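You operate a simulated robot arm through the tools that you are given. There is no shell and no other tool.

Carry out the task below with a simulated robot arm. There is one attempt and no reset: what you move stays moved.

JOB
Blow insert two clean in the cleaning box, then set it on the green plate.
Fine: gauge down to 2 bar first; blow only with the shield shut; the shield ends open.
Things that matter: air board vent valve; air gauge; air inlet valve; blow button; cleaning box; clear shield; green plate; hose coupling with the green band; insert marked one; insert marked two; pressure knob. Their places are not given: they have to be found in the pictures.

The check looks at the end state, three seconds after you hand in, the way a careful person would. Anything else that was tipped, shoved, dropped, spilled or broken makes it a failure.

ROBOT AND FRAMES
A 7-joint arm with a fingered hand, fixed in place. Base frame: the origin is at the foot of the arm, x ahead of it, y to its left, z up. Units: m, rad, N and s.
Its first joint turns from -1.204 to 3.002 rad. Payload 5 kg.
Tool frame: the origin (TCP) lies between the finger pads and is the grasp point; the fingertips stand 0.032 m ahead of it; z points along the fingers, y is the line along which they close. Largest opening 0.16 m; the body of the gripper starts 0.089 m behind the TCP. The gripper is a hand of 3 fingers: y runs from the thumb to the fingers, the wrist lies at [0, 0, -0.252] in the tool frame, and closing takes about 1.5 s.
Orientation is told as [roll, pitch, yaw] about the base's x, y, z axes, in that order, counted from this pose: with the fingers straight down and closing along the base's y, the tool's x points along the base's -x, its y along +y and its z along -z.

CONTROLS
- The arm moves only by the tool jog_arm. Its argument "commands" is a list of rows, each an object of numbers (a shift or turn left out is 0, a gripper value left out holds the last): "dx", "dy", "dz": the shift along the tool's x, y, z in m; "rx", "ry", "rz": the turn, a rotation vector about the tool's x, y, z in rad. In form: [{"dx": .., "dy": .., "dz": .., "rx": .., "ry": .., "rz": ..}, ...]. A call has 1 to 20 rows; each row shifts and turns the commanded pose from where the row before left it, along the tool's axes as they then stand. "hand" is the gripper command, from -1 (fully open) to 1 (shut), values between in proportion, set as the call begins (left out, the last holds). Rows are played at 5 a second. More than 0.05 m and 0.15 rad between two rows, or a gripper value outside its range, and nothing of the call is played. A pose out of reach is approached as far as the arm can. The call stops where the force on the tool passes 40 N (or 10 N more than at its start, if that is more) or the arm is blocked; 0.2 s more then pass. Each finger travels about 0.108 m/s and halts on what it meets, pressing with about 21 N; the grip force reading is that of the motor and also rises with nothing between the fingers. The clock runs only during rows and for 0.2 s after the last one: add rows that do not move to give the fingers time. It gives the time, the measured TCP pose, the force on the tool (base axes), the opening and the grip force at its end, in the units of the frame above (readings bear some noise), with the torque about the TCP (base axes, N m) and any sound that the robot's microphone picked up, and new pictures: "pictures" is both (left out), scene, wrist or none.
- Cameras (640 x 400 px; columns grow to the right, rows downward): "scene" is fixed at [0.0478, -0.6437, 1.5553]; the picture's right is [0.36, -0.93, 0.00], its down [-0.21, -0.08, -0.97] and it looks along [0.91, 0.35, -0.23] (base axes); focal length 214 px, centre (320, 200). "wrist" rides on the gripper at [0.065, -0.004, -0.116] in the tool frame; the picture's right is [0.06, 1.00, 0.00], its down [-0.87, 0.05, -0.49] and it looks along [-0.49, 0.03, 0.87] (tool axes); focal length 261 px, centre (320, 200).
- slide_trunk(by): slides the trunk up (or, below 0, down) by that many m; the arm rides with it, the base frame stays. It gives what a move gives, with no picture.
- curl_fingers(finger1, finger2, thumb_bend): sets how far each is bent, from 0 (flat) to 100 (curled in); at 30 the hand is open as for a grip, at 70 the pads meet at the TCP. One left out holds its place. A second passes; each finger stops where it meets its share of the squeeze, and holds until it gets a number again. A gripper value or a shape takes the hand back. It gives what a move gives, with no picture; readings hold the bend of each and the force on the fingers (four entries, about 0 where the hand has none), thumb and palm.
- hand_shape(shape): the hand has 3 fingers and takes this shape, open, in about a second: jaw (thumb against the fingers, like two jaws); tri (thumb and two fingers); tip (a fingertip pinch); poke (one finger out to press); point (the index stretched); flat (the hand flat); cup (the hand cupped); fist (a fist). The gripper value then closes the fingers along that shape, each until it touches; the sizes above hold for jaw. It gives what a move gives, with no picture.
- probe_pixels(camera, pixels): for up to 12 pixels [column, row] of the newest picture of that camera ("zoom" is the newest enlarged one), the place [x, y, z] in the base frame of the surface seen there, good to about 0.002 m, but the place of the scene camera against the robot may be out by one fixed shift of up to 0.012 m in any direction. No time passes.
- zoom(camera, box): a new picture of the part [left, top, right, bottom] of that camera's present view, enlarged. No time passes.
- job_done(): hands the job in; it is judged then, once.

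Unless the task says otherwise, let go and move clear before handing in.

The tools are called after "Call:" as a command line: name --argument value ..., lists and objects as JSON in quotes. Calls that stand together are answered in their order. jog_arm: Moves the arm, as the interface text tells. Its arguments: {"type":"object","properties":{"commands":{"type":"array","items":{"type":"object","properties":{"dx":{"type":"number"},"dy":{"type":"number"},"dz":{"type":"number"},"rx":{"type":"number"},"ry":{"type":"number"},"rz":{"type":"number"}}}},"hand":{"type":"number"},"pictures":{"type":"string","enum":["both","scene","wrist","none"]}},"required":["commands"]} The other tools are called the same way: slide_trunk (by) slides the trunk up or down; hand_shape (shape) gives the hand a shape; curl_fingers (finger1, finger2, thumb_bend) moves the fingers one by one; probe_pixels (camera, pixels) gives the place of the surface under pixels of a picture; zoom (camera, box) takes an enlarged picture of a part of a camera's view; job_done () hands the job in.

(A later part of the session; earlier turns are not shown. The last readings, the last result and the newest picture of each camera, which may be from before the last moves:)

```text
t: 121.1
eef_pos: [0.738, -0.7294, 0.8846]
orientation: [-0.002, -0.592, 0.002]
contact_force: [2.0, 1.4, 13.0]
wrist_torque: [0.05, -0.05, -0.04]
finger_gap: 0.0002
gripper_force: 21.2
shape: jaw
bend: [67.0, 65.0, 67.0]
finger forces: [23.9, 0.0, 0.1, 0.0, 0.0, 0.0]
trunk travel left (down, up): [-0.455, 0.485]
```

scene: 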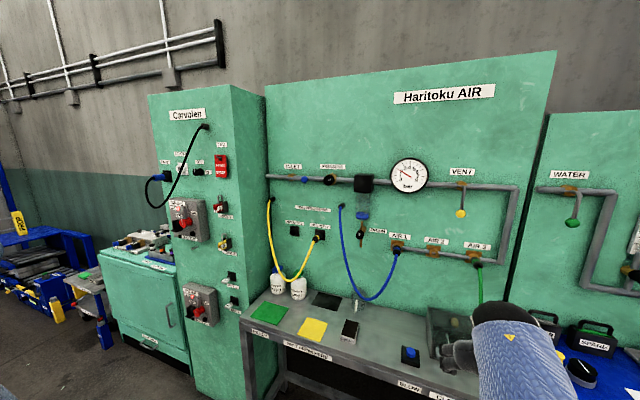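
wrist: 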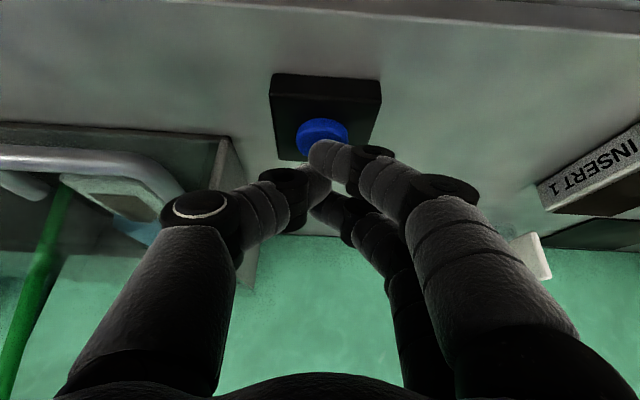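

A click was heard and a bluish jet shows at (140,230) in the box. I'll hold the button a few seconds and watch.

Call:
jog_arm --commands '[{}, {}, {}, {}, {}, {}, {}, {}, {}, {}]' --pictures "wrist"

Call:
zoom --camera "wrist" --box '[0, 120, 260, 290]'

```text
t: 123.3
eef_pos: [0.7382, -0.7302, 0.8845]
orientation: [-0.002, -0.592, 0.001]
contact_force: [5.0, 3.2, 17.7]
wrist_torque: [0.09, -0.21, 0.03]
finger_gap: 0.0003
gripper_force: 21.4
shape: jaw
bend: [67.0, 65.0, 67.0]
finger forces: [28.3, 0.0, 0.1, 0.0, 0.1, 0.0]
trunk travel left (down, up): [-0.455, 0.485]
```

wrist: 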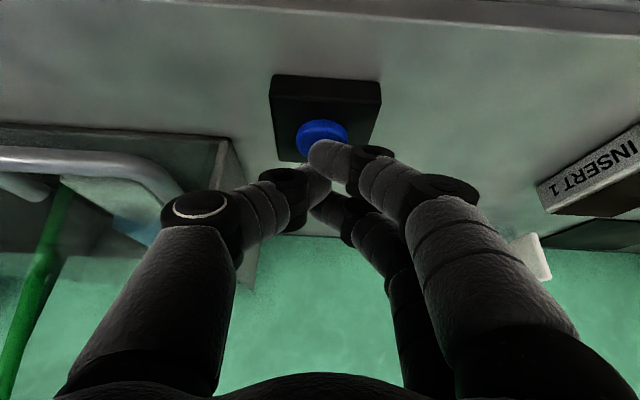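

```text
2.35 times, centred on (130, 205) of wrist
```

zoom: 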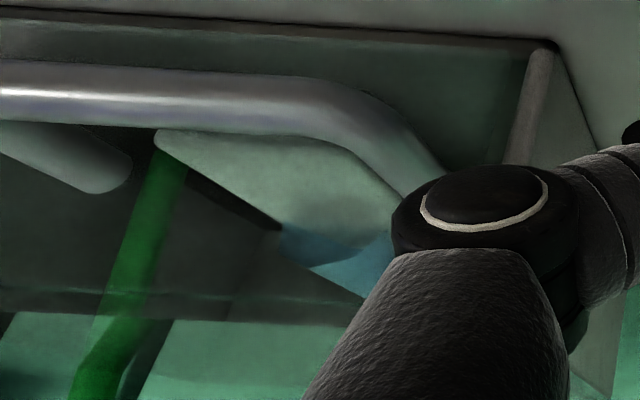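

The insert's top now looks clean (light) with the blue jet blowing across it. I'll release the button and check that the jet stops.

Call:
jog_arm --commands '[{"dx": -0.0056, "dz": -0.0083}, {"dx": -0.0111, "dz": -0.0166}, {"dx": -0.0167, "dz": -0.0249}, {"dx": -0.0167, "dz": -0.0249}, {}, {}]' --pictures "both"

Call:
zoom --camera "wrist" --box '[0, 40, 360, 240]'

Call:
zoom --camera "scene" --box '[390, 280, 520, 390]'

```text
t: 124.7
eef_pos: [0.7381, -0.7311, 0.9737]
orientation: [-0.001, -0.591, 0.001]
contact_force: [-0.1, -0.5, 0.1]
wrist_torque: [0.01, -0.02, 0.02]
finger_gap: 0.0
gripper_force: 21.1
shape: jaw
bend: [66.0, 65.0, 67.0]
finger forces: [0.0, 0.0, 0.0, 0.0, 0.1, 0.0]
trunk travel left (down, up): [-0.455, 0.485]
```

scene: 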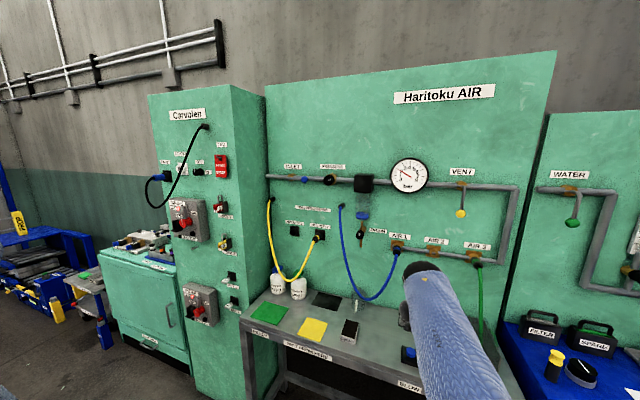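
wrist: 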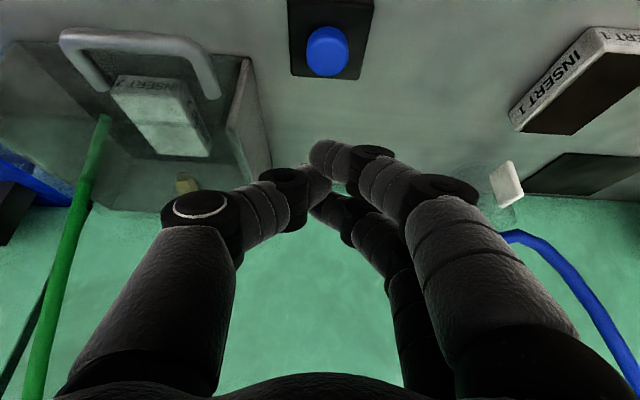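

```text
1.78 times, centred on (180, 140) of wrist
```

zoom: 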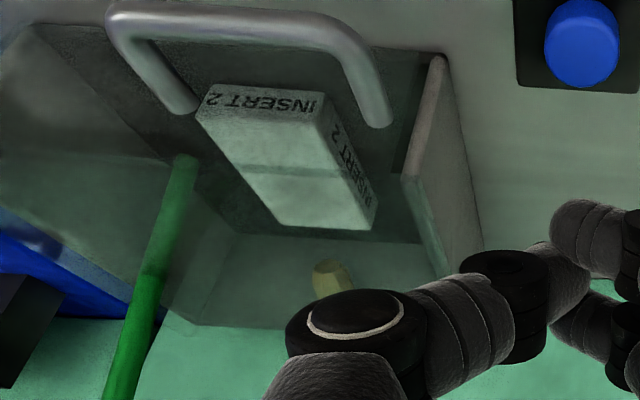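

```text
3.64 times, centred on (455, 335) of scene
```

zoom: 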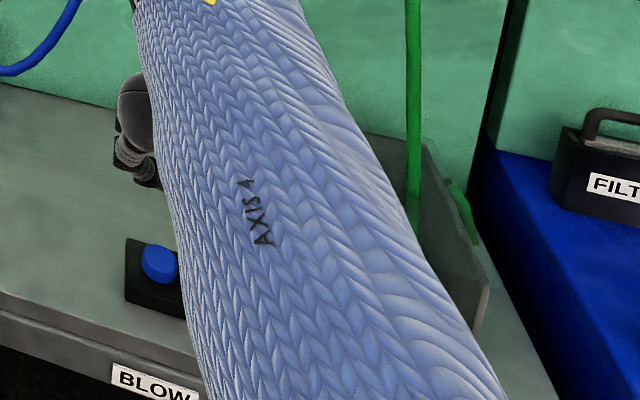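

Insert two is clean, the jet stopped, and the shield is still shut. Now I'll go back to the handle stand-off, roll the hand to the clamp orientation and reopen the shield.

Call:
jog_arm --commands '[{"dx": 0.034, "dz": -0.025}, {"dx": 0.034, "dz": -0.025}, {"dx": 0.034, "dz": -0.025}, {"dy": -0.041}, {"dy": -0.041}, {"dy": -0.041}, {}]' --hand 0.5 --pictures "none"

Call:
jog_arm --commands '[{"ry": -0.098}, {"ry": -0.098}, {"rz": -0.143}, {"rz": -0.143}, {"rz": -0.143}, {"rz": -0.143}, {"rz": -0.143}, {"rz": -0.143}, {"rz": -0.143}, {"rz": -0.143}, {"rz": -0.143}, {"rz": -0.143}, {"rz": -0.141}, {}]' --pictures "wrist"

```text
t: 126.3
eef_pos: [0.611, -0.8563, 0.9797]
orientation: [-0.001, -0.59, 0.002]
contact_force: [-0.4, -0.5, -0.6]
wrist_torque: [0.0, -0.01, 0.03]
finger_gap: 0.0398
gripper_force: 0.1
shape: jaw
bend: [73.0, 73.0, 70.0]
finger forces: [0.0, 0.0, 0.1, 0.1, 0.0, 0.0]
trunk travel left (down, up): [-0.455, 0.485]
```

```text
t: 129.3
eef_pos: [0.6116, -0.8545, 0.9768]
orientation: [-0.787, 0.001, 1.572]
contact_force: [0.1, 0.8, -0.2]
wrist_torque: [-0.02, 0.01, 0.02]
finger_gap: 0.0399
gripper_force: 0.1
shape: jaw
bend: [73.0, 73.0, 70.0]
finger forces: [0.0, 0.0, 0.0, 0.0, 0.1, 0.0]
trunk travel left (down, up): [-0.455, 0.485]
```

wrist: 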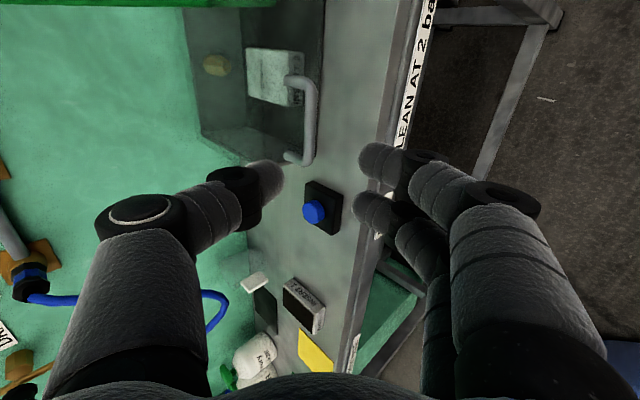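

The bar is at (311,120), just about on the axis. I'll probe it for alignment.

Call:
probe_pixels --camera "wrist" --pixels '[[311, 110], [314, 130], [307, 120], [296, 83], [290, 155]]'

```text
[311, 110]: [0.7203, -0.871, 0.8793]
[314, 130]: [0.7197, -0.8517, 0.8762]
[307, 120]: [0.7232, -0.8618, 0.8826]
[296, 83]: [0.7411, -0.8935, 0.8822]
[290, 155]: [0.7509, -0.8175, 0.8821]
```

The bar is 150 mm ahead and 9 mm toward the thumb side. I'll shift 9 mm and advance in steps.

Call:
jog_arm --commands '[{"dy": -0.009}, {"dz": 0.03}, {"dz": 0.03}, {"dz": 0.03}, {}]' --pictures "wrist"

Call:
probe_pixels --camera "wrist" --pixels '[[322, 130], [318, 130], [326, 130], [322, 150]]'

```text
t: 130.5
eef_pos: [0.6814, -0.8549, 0.9195]
orientation: [-0.786, 0.001, 1.571]
contact_force: [0.5, 0.6, 0.3]
wrist_torque: [-0.02, -0.02, -0.02]
finger_gap: 0.0398
gripper_force: 0.0
shape: jaw
bend: [73.0, 73.0, 70.0]
finger forces: [0.0, 0.1, 0.0, 0.0, 0.1, 0.1]
trunk travel left (down, up): [-0.455, 0.485]
```

wrist: 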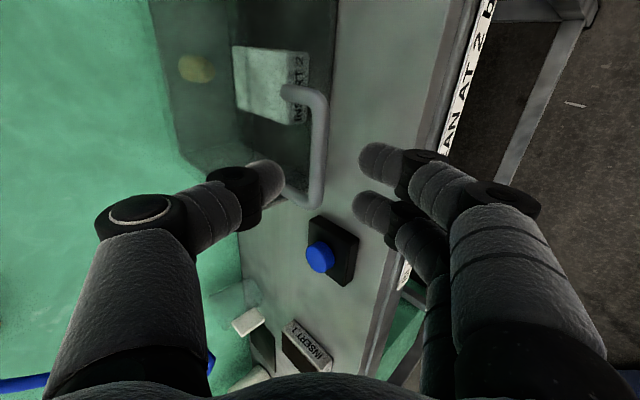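

```text
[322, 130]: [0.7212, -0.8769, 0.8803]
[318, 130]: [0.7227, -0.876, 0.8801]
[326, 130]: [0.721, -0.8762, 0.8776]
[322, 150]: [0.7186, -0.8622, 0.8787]
```

Aligned. Advancing 37 mm more and closing on the bar.

Call:
jog_arm --commands '[{"dz": 0.015}, {"dz": 0.012}, {"dz": 0.01}, {}]' --pictures "none"

Call:
jog_arm --commands '[{}, {}, {}, {}, {}]' --hand 1.0 --pictures "wrist"

```text
t: 131.5
eef_pos: [0.7083, -0.8551, 0.8945]
orientation: [-0.785, -0.001, 1.571]
contact_force: [-0.4, 0.6, -0.9]
wrist_torque: [-0.01, 0.0, -0.03]
finger_gap: 0.0399
gripper_force: 0.0
shape: jaw
bend: [73.0, 73.0, 70.0]
finger forces: [0.1, 0.1, 0.1, 0.0, 0.0, 0.1]
trunk travel left (down, up): [-0.455, 0.485]
```

```text
t: 132.7
eef_pos: [0.7075, -0.8546, 0.8949]
orientation: [-0.786, 0.002, 1.571]
contact_force: [1.3, -0.5, -1.5]
wrist_torque: [0.02, -0.04, 0.01]
finger_gap: 0.0067
gripper_force: 21.1
shape: jaw
bend: [71.0, 71.0, 70.0]
finger forces: [8.6, 8.7, 0.0, 0.0, 17.6, 0.0]
trunk travel left (down, up): [-0.455, 0.485]
```

wrist: 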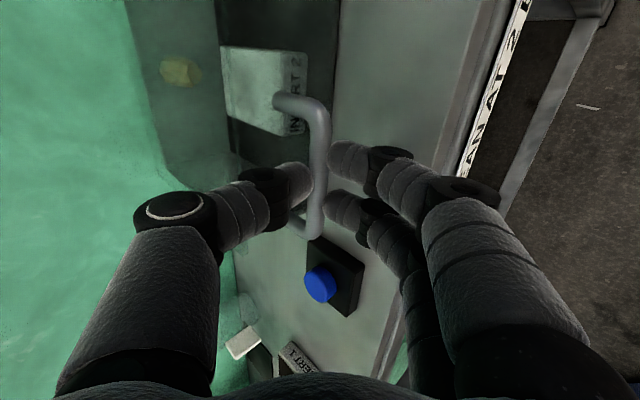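

The bar is clamped again. I'll lift the shield open along the reverse arc, first steps slowly.

Call:
jog_arm --commands '[{"dz": -0.0066, "dy": -0.0056}, {"dz": -0.0066, "dy": -0.0056}, {"dz": -0.0065, "dy": -0.0055}, {"dz": -0.0078, "dy": -0.0086}, {"dz": -0.0077, "dy": -0.0086}, {}]' --pictures "wrist"

```text
t: 134.1
eef_pos: [0.705, -0.8554, 0.9439]
orientation: [-0.786, 0.001, 1.572]
contact_force: [-5.5, 1.4, -0.9]
wrist_torque: [0.01, 0.24, 0.03]
finger_gap: 0.0067
gripper_force: 20.9
shape: jaw
bend: [71.0, 71.0, 70.0]
finger forces: [11.6, 11.6, 0.1, 0.0, 14.8, 0.0]
trunk travel left (down, up): [-0.455, 0.485]
```

wrist: 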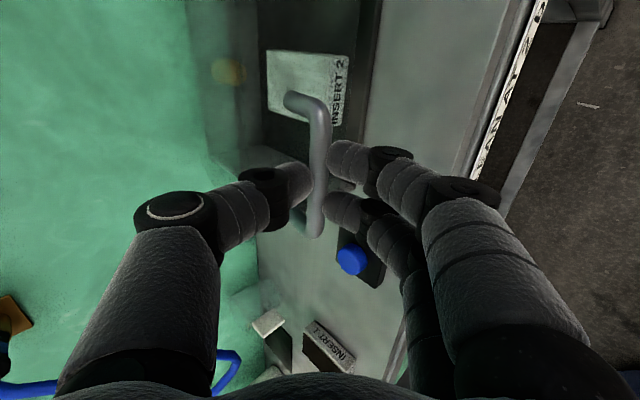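

It lifts with about 5 N. Continuing the arc upward.

Call:
jog_arm --commands '[{"dz": -0.0068, "dy": -0.0094}, {"dz": -0.0068, "dy": -0.0093}, {"dz": -0.0058, "dy": -0.0101}, {"dz": -0.0058, "dy": -0.01}, {"dz": -0.0047, "dy": -0.0106}, {"dz": -0.0047, "dy": -0.0105}, {"dz": -0.0036, "dy": -0.011}, {"dz": -0.0035, "dy": -0.011}, {}]' --pictures "wrist"

```text
t: 136.1
eef_pos: [0.7333, -0.8553, 1.033]
orientation: [-0.787, 0.0, 1.57]
contact_force: [-15.0, -1.5, 6.8]
wrist_torque: [-0.05, 0.28, -0.06]
finger_gap: 0.0074
gripper_force: 21.1
shape: jaw
bend: [72.0, 72.0, 70.0]
finger forces: [15.8, 15.7, 0.0, 0.1, 17.8, 0.0]
trunk travel left (down, up): [-0.455, 0.485]
```

wrist: 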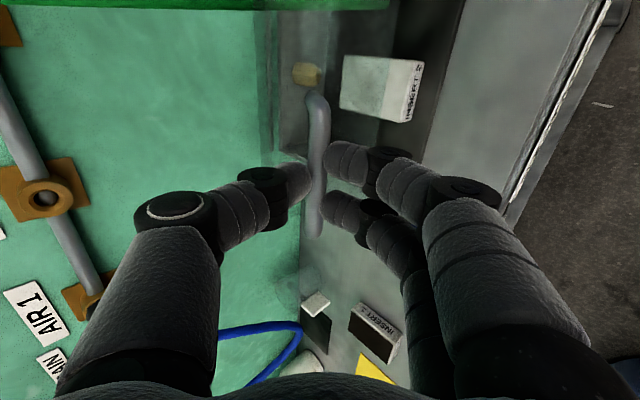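

A radial strain of ~16 N built up; I'll ease 3 mm outward and continue along the arc.

Call:
jog_arm --commands '[{"dz": -0.0029, "dy": 0.0008}, {"dz": -0.0024, "dy": -0.0113}, {"dz": -0.0024, "dy": -0.0113}, {"dz": -0.0012, "dy": -0.0115}, {"dz": -0.0012, "dy": -0.0115}, {}]' --pictures "wrist"

```text
t: 137.5
eef_pos: [0.7582, -0.8545, 1.0711]
orientation: [-0.788, 0.0, 1.57]
contact_force: [-9.9, -5.6, 5.6]
wrist_torque: [-0.1, 0.18, -0.11]
finger_gap: 0.0068
gripper_force: 21.3
shape: jaw
bend: [72.0, 72.0, 70.0]
finger forces: [13.2, 13.3, 0.1, 0.0, 15.7, 0.1]
trunk travel left (down, up): [-0.455, 0.485]
```

wrist: 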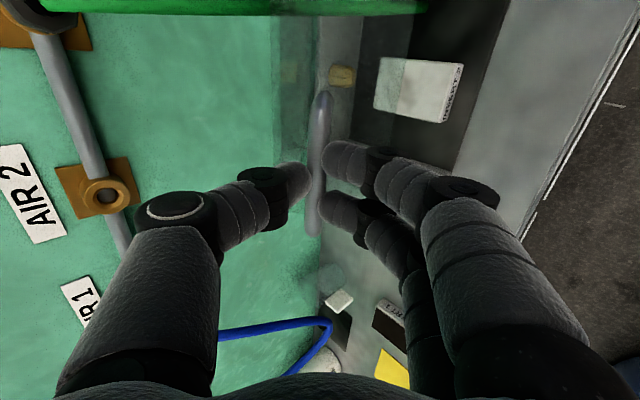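

Call:
jog_arm --commands '[{"dz": -0.002, "dy": -0.0115}, {"dz": 0, "dy": -0.0115}, {"dz": 0.0012, "dy": -0.0115}, {"dz": 0.0012, "dy": -0.0115}, {"dz": 0.0024, "dy": -0.0113}, {"dz": 0.0024, "dy": -0.0113}, {}]' --pictures "wrist"

```text
t: 139.1
eef_pos: [0.8103, -0.8546, 1.1171]
orientation: [-0.788, 0.0, 1.573]
contact_force: [-6.6, -8.6, 8.0]
wrist_torque: [-0.17, 0.07, -0.12]
finger_gap: 0.0061
gripper_force: 21.3
shape: jaw
bend: [72.0, 72.0, 70.0]
finger forces: [10.7, 10.8, 0.1, 0.1, 15.5, 0.1]
trunk travel left (down, up): [-0.455, 0.485]
```

wrist: 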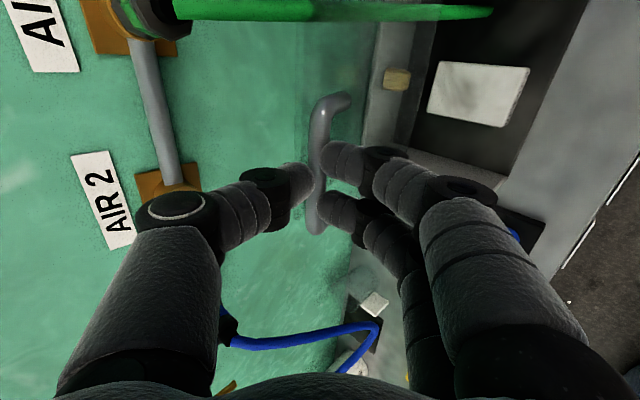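

Shield at about 30° from vertical now, forces small. Continuing toward ~10°.

Call:
jog_arm --commands '[{"dz": 0.0036, "dy": -0.011}, {"dz": 0.0035, "dy": -0.011}, {"dz": 0.0047, "dy": -0.0106}, {"dz": 0.0047, "dy": -0.0105}, {}]' --pictures "wrist"

Call:
probe_pixels --camera "wrist" --pixels '[[318, 110], [318, 215], [290, 180], [270, 190], [250, 185], [215, 200], [190, 130], [180, 205]]'

```text
t: 140.3
eef_pos: [0.8522, -0.854, 1.1353]
orientation: [-0.788, 0.002, 1.571]
contact_force: [-4.3, -5.8, 10.1]
wrist_torque: [-0.1, -0.1, -0.1]
finger_gap: 0.0059
gripper_force: 21.3
shape: jaw
bend: [72.0, 72.0, 70.0]
finger forces: [10.0, 10.0, 0.2, 0.0, 16.5, 0.0]
trunk travel left (down, up): [-0.455, 0.485]
```

wrist: 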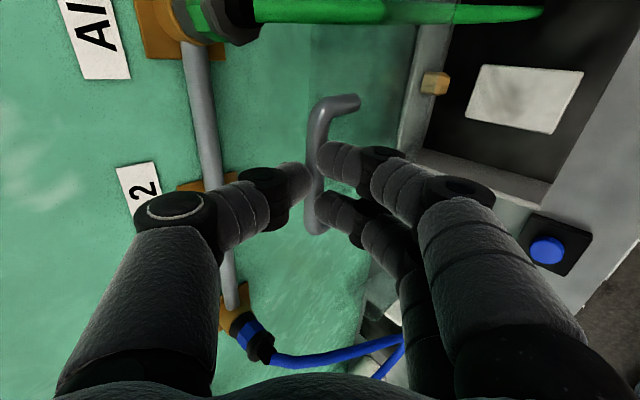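

```text
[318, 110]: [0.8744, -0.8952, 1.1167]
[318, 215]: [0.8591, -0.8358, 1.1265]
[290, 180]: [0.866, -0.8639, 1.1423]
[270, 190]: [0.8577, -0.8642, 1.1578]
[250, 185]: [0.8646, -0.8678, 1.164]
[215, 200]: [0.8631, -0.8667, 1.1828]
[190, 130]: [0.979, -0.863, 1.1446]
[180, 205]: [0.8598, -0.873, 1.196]
```

About 19° from vertical; the thumb still has ~5 cm to the pipe. I'll continue two more steps carefully.

Call:
jog_arm --commands '[{"dz": 0.0058, "dy": -0.0101}, {"dz": 0.0058, "dy": -0.01}, {"dz": 0.0068, "dy": -0.0094}, {"dz": 0.0068, "dy": -0.0093}, {}]' --pictures "wrist"

Call:
probe_pixels --camera "wrist" --pixels '[[318, 110], [318, 215], [290, 180], [345, 100], [250, 185], [215, 200], [200, 130], [180, 205]]'

```text
t: 141.5
eef_pos: [0.8989, -0.8547, 1.1442]
orientation: [-0.786, 0.001, 1.57]
contact_force: [-1.9, -6.5, 12.7]
wrist_torque: [-0.08, -0.14, -0.07]
finger_gap: 0.0057
gripper_force: 20.9
shape: jaw
bend: [72.0, 72.0, 70.0]
finger forces: [9.8, 9.6, 0.0, 0.0, 17.5, 0.1]
trunk travel left (down, up): [-0.455, 0.485]
```

wrist: 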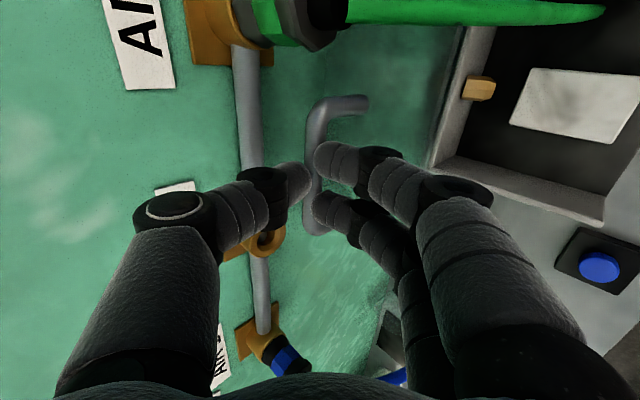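

```text
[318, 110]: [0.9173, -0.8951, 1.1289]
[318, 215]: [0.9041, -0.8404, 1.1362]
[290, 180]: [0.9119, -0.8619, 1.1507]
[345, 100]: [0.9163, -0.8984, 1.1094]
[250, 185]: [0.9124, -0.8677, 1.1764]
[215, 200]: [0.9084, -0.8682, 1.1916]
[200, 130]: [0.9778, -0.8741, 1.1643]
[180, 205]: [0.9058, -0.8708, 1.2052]
```

The bar is at x≈0.915, nearly at its starting place (0.928). One more 12 mm step, then release.

Call:
jog_arm --commands '[{"dz": 0.0039, "dy": -0.0046}, {"dz": 0.0039, "dy": -0.0046}, {}]' --pictures "wrist"

Call:
probe_pixels --camera "wrist" --pixels '[[318, 110], [345, 100], [318, 215], [250, 185], [235, 130]]'

```text
t: 142.3
eef_pos: [0.9115, -0.8529, 1.145]
orientation: [-0.789, 0.002, 1.57]
contact_force: [-1.3, -5.0, 12.1]
wrist_torque: [-0.06, -0.13, -0.08]
finger_gap: 0.0056
gripper_force: 20.5
shape: jaw
bend: [72.0, 72.0, 70.0]
finger forces: [9.5, 9.6, 0.0, 0.0, 17.0, 0.0]
trunk travel left (down, up): [-0.455, 0.485]
```

wrist: 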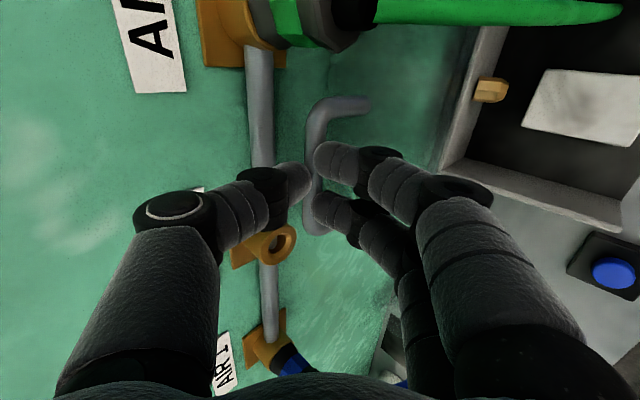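

```text
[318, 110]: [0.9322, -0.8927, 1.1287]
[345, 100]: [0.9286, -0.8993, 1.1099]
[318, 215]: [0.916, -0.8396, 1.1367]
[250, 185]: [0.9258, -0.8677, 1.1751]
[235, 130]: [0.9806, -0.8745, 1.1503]
```

The shield is back at its starting open angle (bar x≈0.930). I'll open the jaw just enough and withdraw along the tool axis.

Call:
jog_arm --commands '[{}, {}, {}]' --hand 0.7 --pictures "none"

Call:
jog_arm --commands '[{"dz": -0.01}, {"dz": -0.02}, {"dz": -0.03}, {"dz": -0.04}, {}]' --pictures "wrist"

```text
t: 143.1
eef_pos: [0.9108, -0.854, 1.143]
orientation: [-0.785, 0.0, 1.571]
contact_force: [-0.9, -1.0, 0.5]
wrist_torque: [-0.02, 0.01, 0.01]
finger_gap: 0.0237
gripper_force: 0.0
shape: jaw
bend: [72.0, 72.0, 70.0]
finger forces: [0.1, 0.1, 0.1, 0.0, 0.0, 0.0]
trunk travel left (down, up): [-0.455, 0.485]
```

```text
t: 144.3
eef_pos: [0.8411, -0.8554, 1.2141]
orientation: [-0.783, -0.002, 1.57]
contact_force: [0.6, 0.1, 0.8]
wrist_torque: [0.01, -0.01, 0.03]
finger_gap: 0.0238
gripper_force: 0.0
shape: jaw
bend: [72.0, 72.0, 70.0]
finger forces: [0.1, 0.0, 0.0, 0.1, 0.0, 0.0]
trunk travel left (down, up): [-0.455, 0.485]
```

wrist: 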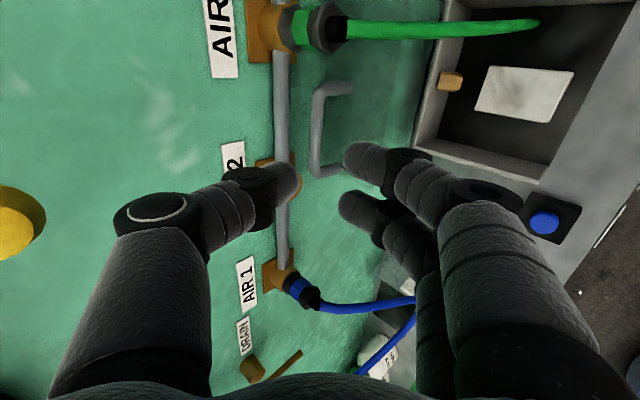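

The shield stays open. I must keep clear of the yellow vent ball at upper left; I'll retreat straight back in -x, then roll to neutral.

Call:
probe_pixels --camera "wrist" --pixels '[[316, 130], [318, 150], [335, 88], [346, 88], [333, 170], [15, 215], [525, 90]]'

Call:
jog_arm --commands '[{"dz": -0.028, "dy": 0.028}, {"dz": -0.028, "dy": 0.028}, {"dz": -0.028, "dy": 0.028}, {"dz": -0.02, "dy": 0.028}, {}]' --pictures "none"

Call:
jog_arm --commands '[{"rz": 0.143}, {"rz": 0.143}, {"rz": 0.143}, {"rz": 0.143}, {"rz": 0.143}, {"rz": 0.143}, {"rz": 0.143}, {"rz": 0.143}, {"rz": 0.143}, {"rz": 0.143}, {"rz": 0.141}, {"ry": 0.098}, {"ry": 0.098}, {}]' --hand 0.0 --pictures "both"

```text
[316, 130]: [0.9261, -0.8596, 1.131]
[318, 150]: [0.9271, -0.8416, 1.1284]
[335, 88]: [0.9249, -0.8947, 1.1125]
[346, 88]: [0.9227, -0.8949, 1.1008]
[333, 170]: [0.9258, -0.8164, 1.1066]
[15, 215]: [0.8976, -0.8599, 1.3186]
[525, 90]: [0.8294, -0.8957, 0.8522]
```

```text
t: 145.5
eef_pos: [0.6896, -0.8548, 1.2079]
orientation: [-0.785, 0.0, 1.571]
contact_force: [-0.6, 0.3, -0.2]
wrist_torque: [-0.01, 0.0, -0.01]
finger_gap: 0.0239
gripper_force: 0.0
shape: jaw
bend: [72.0, 72.0, 70.0]
finger forces: [0.0, 0.1, 0.0, 0.1, 0.0, 0.0]
trunk travel left (down, up): [-0.455, 0.485]
```

```text
t: 148.5
eef_pos: [0.6874, -0.8546, 1.2089]
orientation: [-0.001, -0.59, 0.001]
contact_force: [-0.5, -0.1, -0.6]
wrist_torque: [0.0, -0.05, -0.01]
finger_gap: 0.0795
gripper_force: 0.0
shape: jaw
bend: [72.0, 72.0, 70.0]
finger forces: [0.0, 0.0, 0.0, 0.0, 0.0, 0.0]
trunk travel left (down, up): [-0.455, 0.485]
```

scene: 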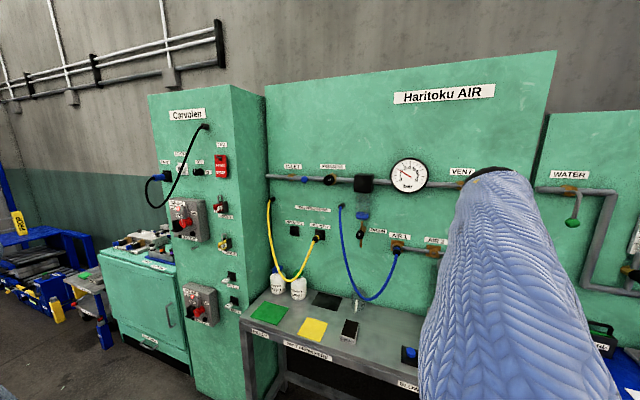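
wrist: 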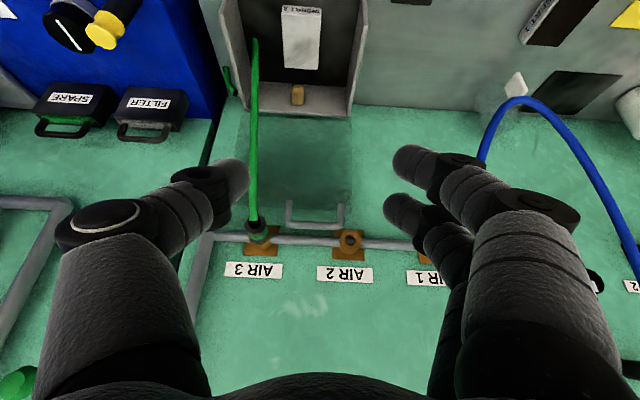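

The shield stands open (handle at (313,215)) and insert 2 lies clean in the box. I'll lower to z≈1.0 in front of the box and look at the insert.

Call:
jog_arm --commands '[{"dx": 0.0232, "dz": 0.0347}, {"dx": 0.0232, "dz": 0.0347}, {"dx": 0.0232, "dz": 0.0347}, {"dx": 0.0232, "dz": 0.0347}, {"dx": 0.0232, "dz": 0.0347}, {"dx": -0.02, "dz": 0.0133, "dy": -0.016}, {"dx": -0.02, "dz": 0.0133, "dy": -0.016}, {}]' --pictures "wrist"

Call:
zoom --camera "wrist" --box '[180, 0, 460, 180]'

```text
t: 150.3
eef_pos: [0.7377, -0.8861, 0.9988]
orientation: [-0.003, -0.59, 0.001]
contact_force: [0.0, -0.3, 0.4]
wrist_torque: [0.01, -0.04, 0.01]
finger_gap: 0.0793
gripper_force: 0.0
shape: jaw
bend: [72.0, 72.0, 70.0]
finger forces: [0.1, 0.0, 0.0, 0.0, 0.0, 0.0]
trunk travel left (down, up): [-0.455, 0.485]
```

wrist: 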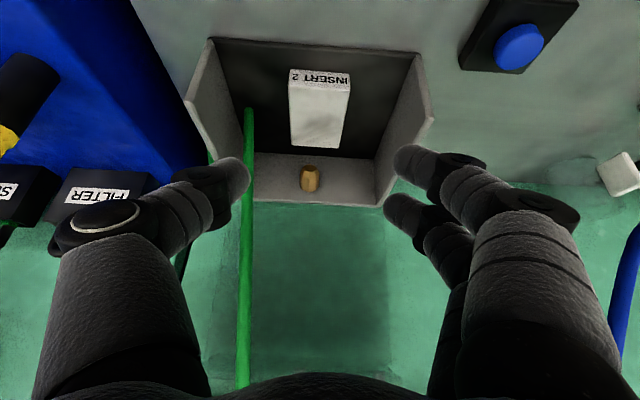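

```text
2.22 times, centred on (320, 90) of wrist
```

zoom: 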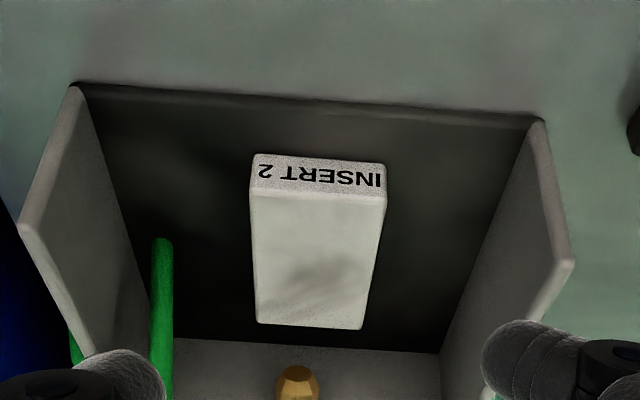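

Insert 2's top is light, with a faint grey smudge in the middle; I'll zoom to judge whether any dirt is left.

Call:
zoom --camera "wrist" --box '[280, 60, 360, 155]'

Call:
probe_pixels --camera "wrist" --pixels '[[293, 144], [343, 147], [351, 83], [289, 83], [318, 115], [320, 78], [248, 115], [390, 130]]'

```text
4.21 times, centred on (320, 108) of wrist
```

zoom: 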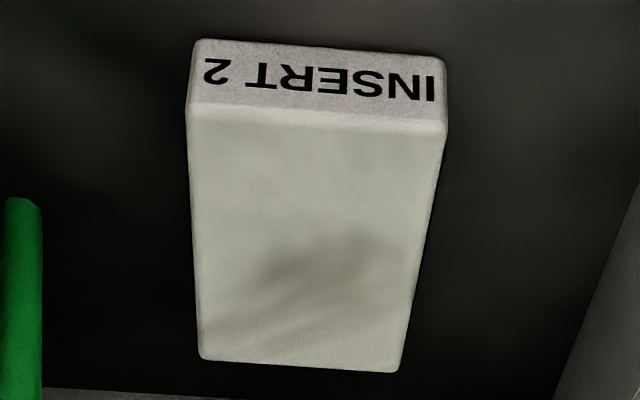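

```text
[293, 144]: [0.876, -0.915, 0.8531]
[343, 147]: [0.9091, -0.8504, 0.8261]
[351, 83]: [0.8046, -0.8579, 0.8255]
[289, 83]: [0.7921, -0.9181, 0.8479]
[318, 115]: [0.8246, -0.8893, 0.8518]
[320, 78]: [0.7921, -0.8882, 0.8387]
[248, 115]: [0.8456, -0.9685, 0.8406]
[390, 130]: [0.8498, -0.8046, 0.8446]
```

That smudge is the hand's soft shadow; the insert is clean, centre (0.834,-0.888), top z 0.852. I'll move above it with ~75 mm opening and lower with the trunk.

Call:
jog_arm --commands '[{"dx": -0.0244, "dz": 0.0163, "dy": -0.001}, {"dx": -0.0244, "dz": 0.0163, "dy": -0.001}, {"dx": -0.0244, "dz": 0.0163, "dy": -0.001}, {}, {}]' --hand 0.06 --pictures "wrist"

Call:
probe_pixels --camera "wrist" --pixels '[[240, 175], [228, 180], [410, 160], [395, 205], [120, 220], [560, 215]]'

```text
t: 151.5
eef_pos: [0.8261, -0.8906, 1.0002]
orientation: [0.001, -0.59, 0.002]
contact_force: [-0.3, 0.4, 0.6]
wrist_torque: [-0.05, 0.02, -0.01]
finger_gap: 0.0758
gripper_force: 0.1
shape: jaw
bend: [73.0, 73.0, 70.0]
finger forces: [0.0, 0.1, 0.0, 0.1, 0.0, 0.0]
trunk travel left (down, up): [-0.455, 0.485]
```

wrist: 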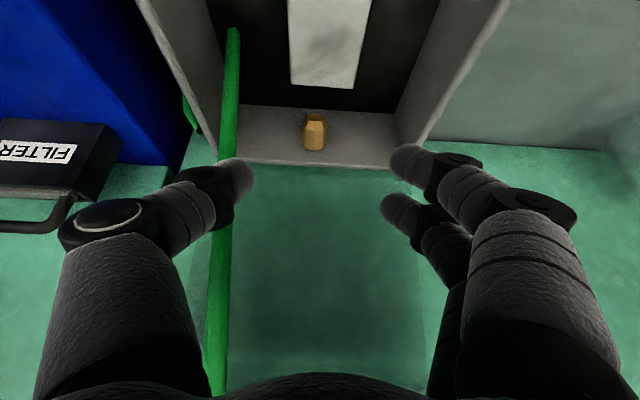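

```text
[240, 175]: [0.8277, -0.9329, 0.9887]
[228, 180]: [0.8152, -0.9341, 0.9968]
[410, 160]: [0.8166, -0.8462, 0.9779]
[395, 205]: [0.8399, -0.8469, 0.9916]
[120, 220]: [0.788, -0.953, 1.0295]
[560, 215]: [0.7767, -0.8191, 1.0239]
```

Fingers (y -0.933/-0.846) straddle the insert (-0.917/-0.860) evenly. Lowering the trunk 0.12 m.

Call:
slide_trunk --by -0.12

Call:
jog_arm --commands '[{}]' --pictures "wrist"

```text
t: 153.0
eef_pos: [0.8266, -0.8907, 0.879]
orientation: [-0.001, -0.59, 0.003]
contact_force: [0.0, 0.4, 0.0]
wrist_torque: [0.02, 0.0, 0.01]
finger_gap: 0.0759
gripper_force: 0.2
shape: jaw
bend: [73.0, 73.0, 70.0]
finger forces: [0.0, 0.0, 0.0, 0.0, 0.1, 0.0]
trunk travel left (down, up): [-0.335, 0.605]
```

```text
t: 153.4
eef_pos: [0.8257, -0.89, 0.8786]
orientation: [-0.002, -0.591, 0.001]
contact_force: [0.0, 0.4, -0.3]
wrist_torque: [0.0, -0.02, 0.02]
finger_gap: 0.0756
gripper_force: 0.0
shape: jaw
bend: [73.0, 73.0, 70.0]
finger forces: [0.0, 0.0, 0.1, 0.0, 0.1, 0.1]
trunk travel left (down, up): [-0.335, 0.605]
```

wrist: 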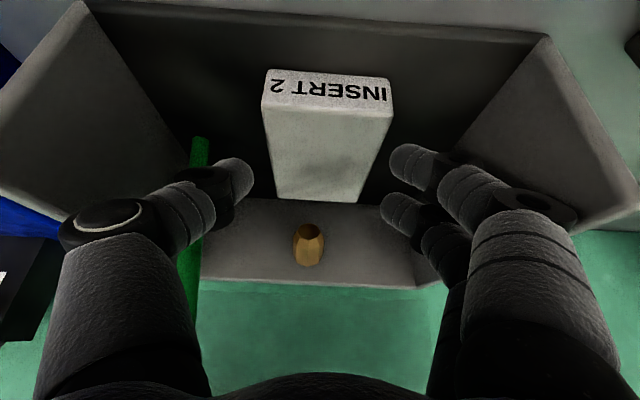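

The insert sits between the fingers. I'll lower 9 mm more and close.

Call:
jog_arm --commands '[{"dx": 0.0025, "dz": 0.0037}, {"dx": 0.0025, "dz": 0.0037}, {}, {}]' --pictures "none"

Call:
jog_arm --commands '[{}, {}, {}, {}, {}, {}]' --hand 1.0 --pictures "wrist"

```text
t: 154.4
eef_pos: [0.8266, -0.8893, 0.8712]
orientation: [-0.001, -0.59, 0.002]
contact_force: [0.2, -0.3, -0.5]
wrist_torque: [0.02, -0.01, -0.02]
finger_gap: 0.0757
gripper_force: 0.1
shape: jaw
bend: [73.0, 73.0, 70.0]
finger forces: [0.0, 0.1, 0.0, 0.0, 0.0, 0.0]
trunk travel left (down, up): [-0.335, 0.605]
```

```text
t: 155.8
eef_pos: [0.826, -0.8905, 0.871]
orientation: [-0.002, -0.589, 0.003]
contact_force: [1.2, -0.8, 3.3]
wrist_torque: [0.21, -0.18, -0.02]
finger_gap: 0.0513
gripper_force: 20.7
shape: jaw
bend: [73.0, 74.0, 70.0]
finger forces: [9.5, 13.6, 0.0, 0.0, 19.0, 0.0]
trunk travel left (down, up): [-0.335, 0.605]
```

wrist: 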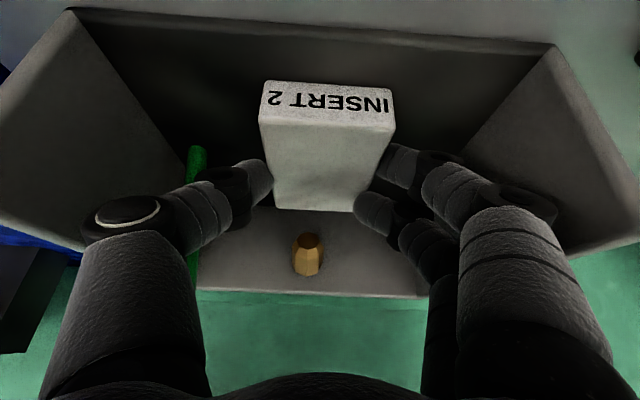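

Gripped with all three fingers. I'll lift a little with the arm, then raise with the trunk.

Call:
jog_arm --commands '[{"dx": -0.0056, "dz": -0.0083}, {"dx": -0.0056, "dz": -0.0083}, {}]' --pictures "none"

Call:
slide_trunk --by 0.13

Call:
jog_arm --commands '[{}]' --pictures "both"

```text
t: 156.6
eef_pos: [0.827, -0.8897, 0.8899]
orientation: [-0.001, -0.588, 0.004]
contact_force: [0.1, -0.4, -4.3]
wrist_torque: [0.04, 0.04, 0.01]
finger_gap: 0.0509
gripper_force: 21.5
shape: jaw
bend: [73.0, 74.0, 70.0]
finger forces: [10.4, 8.9, 0.0, 0.0, 18.3, 0.1]
trunk travel left (down, up): [-0.335, 0.605]
```

```text
t: 158.2
eef_pos: [0.8273, -0.8902, 1.0199]
orientation: [-0.001, -0.59, -0.001]
contact_force: [-0.6, -0.4, -3.4]
wrist_torque: [0.01, 0.04, 0.0]
finger_gap: 0.0507
gripper_force: 20.9
shape: jaw
bend: [73.0, 74.0, 70.0]
finger forces: [10.3, 8.9, 0.0, 0.1, 18.1, 0.1]
trunk travel left (down, up): [-0.465, 0.475]
```

```text
t: 158.6
eef_pos: [0.8268, -0.8912, 1.0212]
orientation: [-0.001, -0.59, 0.002]
contact_force: [0.2, -0.6, -3.5]
wrist_torque: [0.0, 0.02, 0.02]
finger_gap: 0.0507
gripper_force: 20.5
shape: jaw
bend: [73.0, 74.0, 70.0]
finger forces: [10.5, 9.0, 0.1, 0.0, 18.3, 0.0]
trunk travel left (down, up): [-0.465, 0.475]
```

scene: 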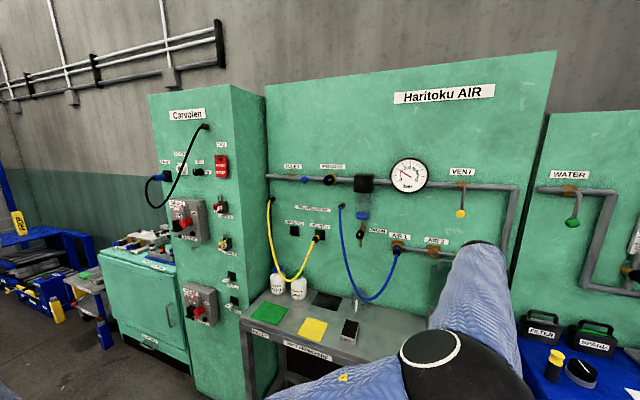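
wrist: 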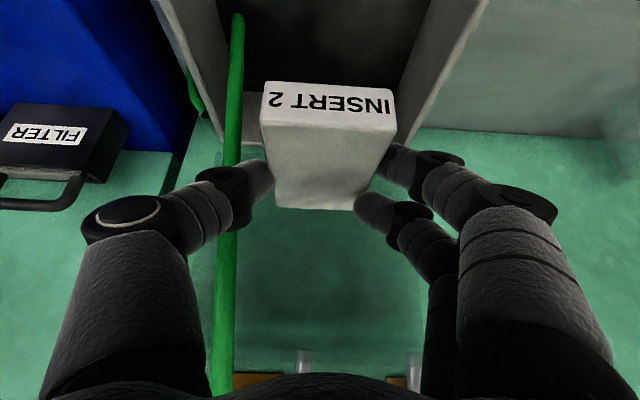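

Insert two is held clean, ~3.5 N. I'll pull back to x≈0.70 first; meanwhile I check the yellow hose and bottles near the green plate.

Call:
jog_arm --commands '[{"dx": 0.0332, "dz": -0.0222}, {"dx": 0.0332, "dz": -0.0222}, {"dx": 0.0332, "dz": -0.0222}, {}]' --pictures "none"

Call:
probe_pixels --camera "scene" --pixels '[[292, 283], [300, 272], [283, 273], [312, 250], [276, 283], [298, 287], [265, 302], [288, 308], [277, 325], [251, 317], [270, 313], [313, 328]]'

```text
t: 159.6
eef_pos: [0.7065, -0.8905, 1.0229]
orientation: [0.0, -0.589, 0.003]
contact_force: [0.1, 0.4, -5.1]
wrist_torque: [0.0, 0.04, -0.02]
finger_gap: 0.0507
gripper_force: 21.3
shape: jaw
bend: [73.0, 74.0, 70.0]
finger forces: [10.4, 8.6, 0.0, 0.0, 18.2, 0.1]
trunk travel left (down, up): [-0.465, 0.475]
```

```text
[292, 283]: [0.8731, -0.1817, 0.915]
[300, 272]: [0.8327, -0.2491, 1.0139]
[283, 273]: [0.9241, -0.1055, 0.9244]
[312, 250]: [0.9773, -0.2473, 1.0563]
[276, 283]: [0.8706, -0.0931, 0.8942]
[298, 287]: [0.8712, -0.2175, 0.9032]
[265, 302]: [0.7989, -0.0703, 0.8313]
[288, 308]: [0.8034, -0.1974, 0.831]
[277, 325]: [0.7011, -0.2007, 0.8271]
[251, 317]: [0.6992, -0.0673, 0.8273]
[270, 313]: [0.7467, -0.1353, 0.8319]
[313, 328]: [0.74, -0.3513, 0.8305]
```

Green plate spans roughly x 0.70–0.80, y -0.20..-0.067 (centre ≈(0.752,-0.135)). I'll carry the insert left at x≈0.70, z≈1.02.

Call:
jog_arm --commands '[{"dy": 0.0472}, {"dy": 0.0472}, {"dy": 0.0472}, {"dy": 0.0472}, {"dy": 0.0472}, {"dy": 0.0472}, {"dy": 0.0472}, {"dy": 0.0472}, {}]' --pictures "both"

```text
t: 161.6
eef_pos: [0.7066, -0.5128, 1.0213]
orientation: [0.001, -0.589, 0.0]
contact_force: [0.6, 0.3, -4.3]
wrist_torque: [-0.01, 0.01, 0.02]
finger_gap: 0.0503
gripper_force: 21.5
shape: jaw
bend: [73.0, 73.0, 70.0]
finger forces: [10.8, 8.1, 0.2, 0.0, 18.6, 0.0]
trunk travel left (down, up): [-0.465, 0.475]
```

scene: 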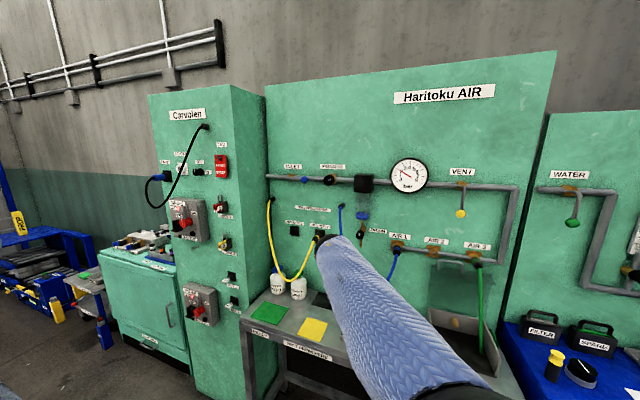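
wrist: 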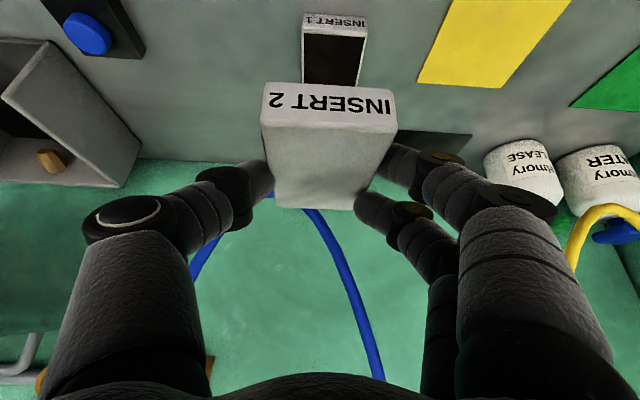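

Grip is steady. Continuing left to above the green plate.

Call:
jog_arm --commands '[{"dy": 0.0472}, {"dy": 0.0472}, {"dy": 0.0472}, {"dy": 0.0472}, {"dy": 0.0472}, {"dy": 0.0472}, {"dy": 0.0472}, {"dy": 0.0472}, {}]' --pictures "both"

```text
t: 163.6
eef_pos: [0.7056, -0.1343, 1.0205]
orientation: [0.001, -0.591, -0.002]
contact_force: [-0.1, -1.1, -4.6]
wrist_torque: [0.03, -0.01, 0.03]
finger_gap: 0.0502
gripper_force: 20.7
shape: jaw
bend: [73.0, 73.0, 70.0]
finger forces: [11.0, 7.9, 0.0, 0.0, 18.9, 0.0]
trunk travel left (down, up): [-0.465, 0.475]
```

scene: 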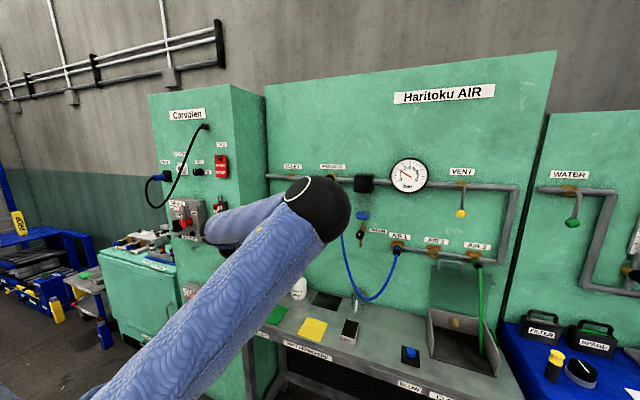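
wrist: 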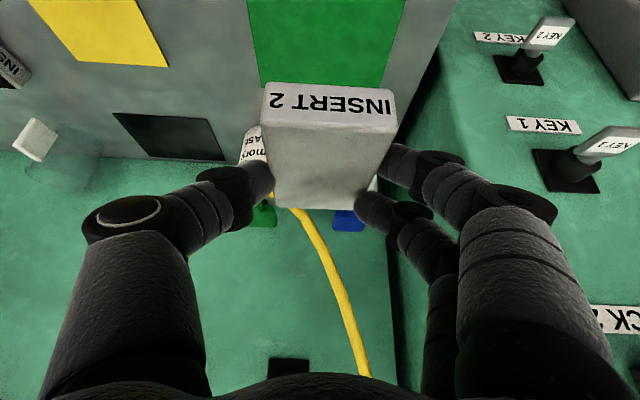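

A machine cabinet stands at the left; I'll probe its nearest surfaces, the keys, plate corners and yellow hose before moving on.

Call:
probe_pixels --camera "wrist" --pixels '[[545, 35], [615, 140], [430, 120], [445, 60], [460, 120], [395, 270], [265, 75], [380, 75], [260, 20], [395, 20], [300, 225], [340, 320]]'

Call:
probe_pixels --camera "wrist" --pixels '[[275, 125], [390, 132], [290, 200], [355, 205], [555, 205], [570, 260], [600, 330], [255, 145], [345, 220], [265, 215]]'

```text
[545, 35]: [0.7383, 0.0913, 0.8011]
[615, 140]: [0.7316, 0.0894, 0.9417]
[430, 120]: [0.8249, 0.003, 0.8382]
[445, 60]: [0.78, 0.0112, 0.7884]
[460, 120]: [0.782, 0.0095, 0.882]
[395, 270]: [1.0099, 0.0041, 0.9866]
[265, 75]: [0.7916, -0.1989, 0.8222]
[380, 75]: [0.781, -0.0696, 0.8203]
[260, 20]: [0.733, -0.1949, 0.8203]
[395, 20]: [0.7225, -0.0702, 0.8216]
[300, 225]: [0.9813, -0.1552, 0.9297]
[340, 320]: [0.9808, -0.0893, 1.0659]
```

```text
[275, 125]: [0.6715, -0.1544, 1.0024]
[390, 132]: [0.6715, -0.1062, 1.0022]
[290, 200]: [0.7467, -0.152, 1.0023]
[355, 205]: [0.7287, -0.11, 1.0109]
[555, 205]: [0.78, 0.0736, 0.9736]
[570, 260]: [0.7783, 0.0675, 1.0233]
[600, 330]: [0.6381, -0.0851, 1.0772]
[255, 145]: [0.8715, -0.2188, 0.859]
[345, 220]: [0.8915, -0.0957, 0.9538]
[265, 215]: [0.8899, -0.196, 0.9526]
```

Plate: y -0.199..-0.068, z 0.821; cabinet side is at y≈0.003, so the hand clears it. I'll move forward 4 cm to centre the insert over the plate, then lower with the trunk.

Call:
jog_arm --commands '[{"dx": -0.0175, "dz": 0.0117, "dy": -0.002}, {"dx": -0.0175, "dz": 0.0117}, {}]' --pictures "none"

Call:
slide_trunk --by -0.12

Call:
jog_arm --commands '[{}]' --pictures "both"

```text
t: 164.3
eef_pos: [0.7491, -0.1353, 1.0192]
orientation: [-0.001, -0.589, 0.003]
contact_force: [-1.1, -0.3, -3.4]
wrist_torque: [0.0, 0.06, 0.0]
finger_gap: 0.0505
gripper_force: 20.6
shape: jaw
bend: [73.0, 73.0, 70.0]
finger forces: [11.1, 7.9, 0.0, 0.0, 18.9, 0.1]
trunk travel left (down, up): [-0.465, 0.475]
```

```text
t: 165.8
eef_pos: [0.7496, -0.1359, 0.9007]
orientation: [-0.001, -0.59, 0.002]
contact_force: [-0.2, 0.4, -3.5]
wrist_torque: [-0.03, 0.01, 0.02]
finger_gap: 0.0502
gripper_force: 20.7
shape: jaw
bend: [73.0, 73.0, 70.0]
finger forces: [11.2, 7.9, 0.0, 0.0, 18.8, 0.1]
trunk travel left (down, up): [-0.345, 0.595]
```

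```text
t: 166.2
eef_pos: [0.749, -0.1357, 0.8995]
orientation: [-0.002, -0.59, 0.001]
contact_force: [0.2, 0.5, -4.2]
wrist_torque: [-0.04, 0.0, 0.0]
finger_gap: 0.0501
gripper_force: 20.7
shape: jaw
bend: [73.0, 73.0, 70.0]
finger forces: [11.1, 7.9, 0.0, 0.0, 18.8, 0.0]
trunk travel left (down, up): [-0.345, 0.595]
```

scene: 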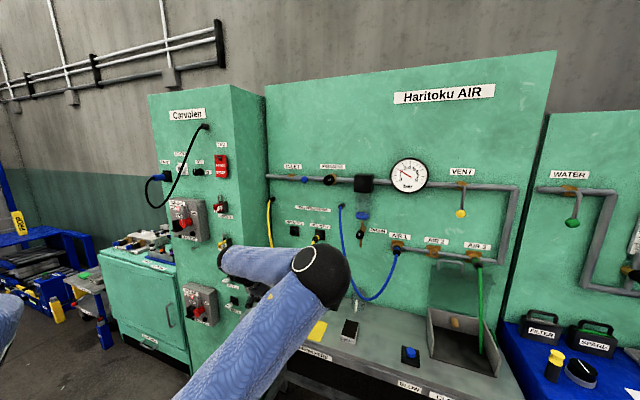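
wrist: 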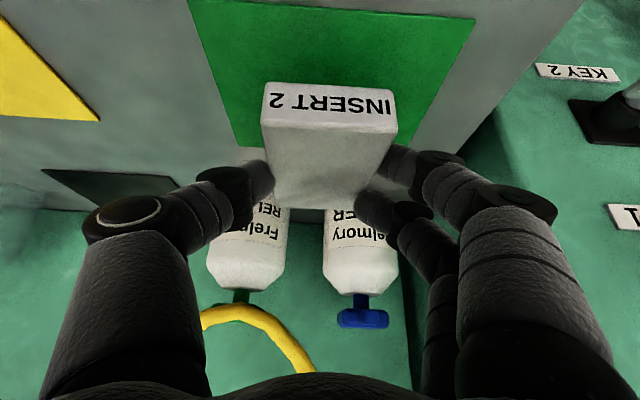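

The insert is over the plate. I'll probe the plate edges, insert and the elbow's height before the last descent.

Call:
probe_pixels --camera "wrist" --pixels '[[235, 140], [210, 60], [470, 20], [420, 120], [275, 130], [390, 132], [290, 200], [250, 245], [360, 250], [230, 310], [560, 210], [330, 80]]'

Call:
probe_pixels --camera "scene" --pixels '[[320, 275], [325, 305], [300, 345], [270, 265], [235, 265], [345, 285]]'

```text
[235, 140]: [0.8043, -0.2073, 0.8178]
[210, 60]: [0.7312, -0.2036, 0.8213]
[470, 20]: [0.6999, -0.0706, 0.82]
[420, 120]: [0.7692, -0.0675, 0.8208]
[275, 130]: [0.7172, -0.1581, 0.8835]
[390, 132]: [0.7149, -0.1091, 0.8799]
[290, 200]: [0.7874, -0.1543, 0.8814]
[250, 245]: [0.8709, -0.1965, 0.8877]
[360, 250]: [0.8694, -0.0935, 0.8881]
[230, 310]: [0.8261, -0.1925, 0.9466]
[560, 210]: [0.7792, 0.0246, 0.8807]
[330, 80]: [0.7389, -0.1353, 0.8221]
```

```text
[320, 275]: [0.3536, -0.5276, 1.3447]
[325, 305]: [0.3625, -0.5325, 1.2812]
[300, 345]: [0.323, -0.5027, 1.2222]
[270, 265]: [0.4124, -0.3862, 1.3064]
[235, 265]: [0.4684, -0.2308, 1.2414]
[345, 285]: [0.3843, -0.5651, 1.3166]
```

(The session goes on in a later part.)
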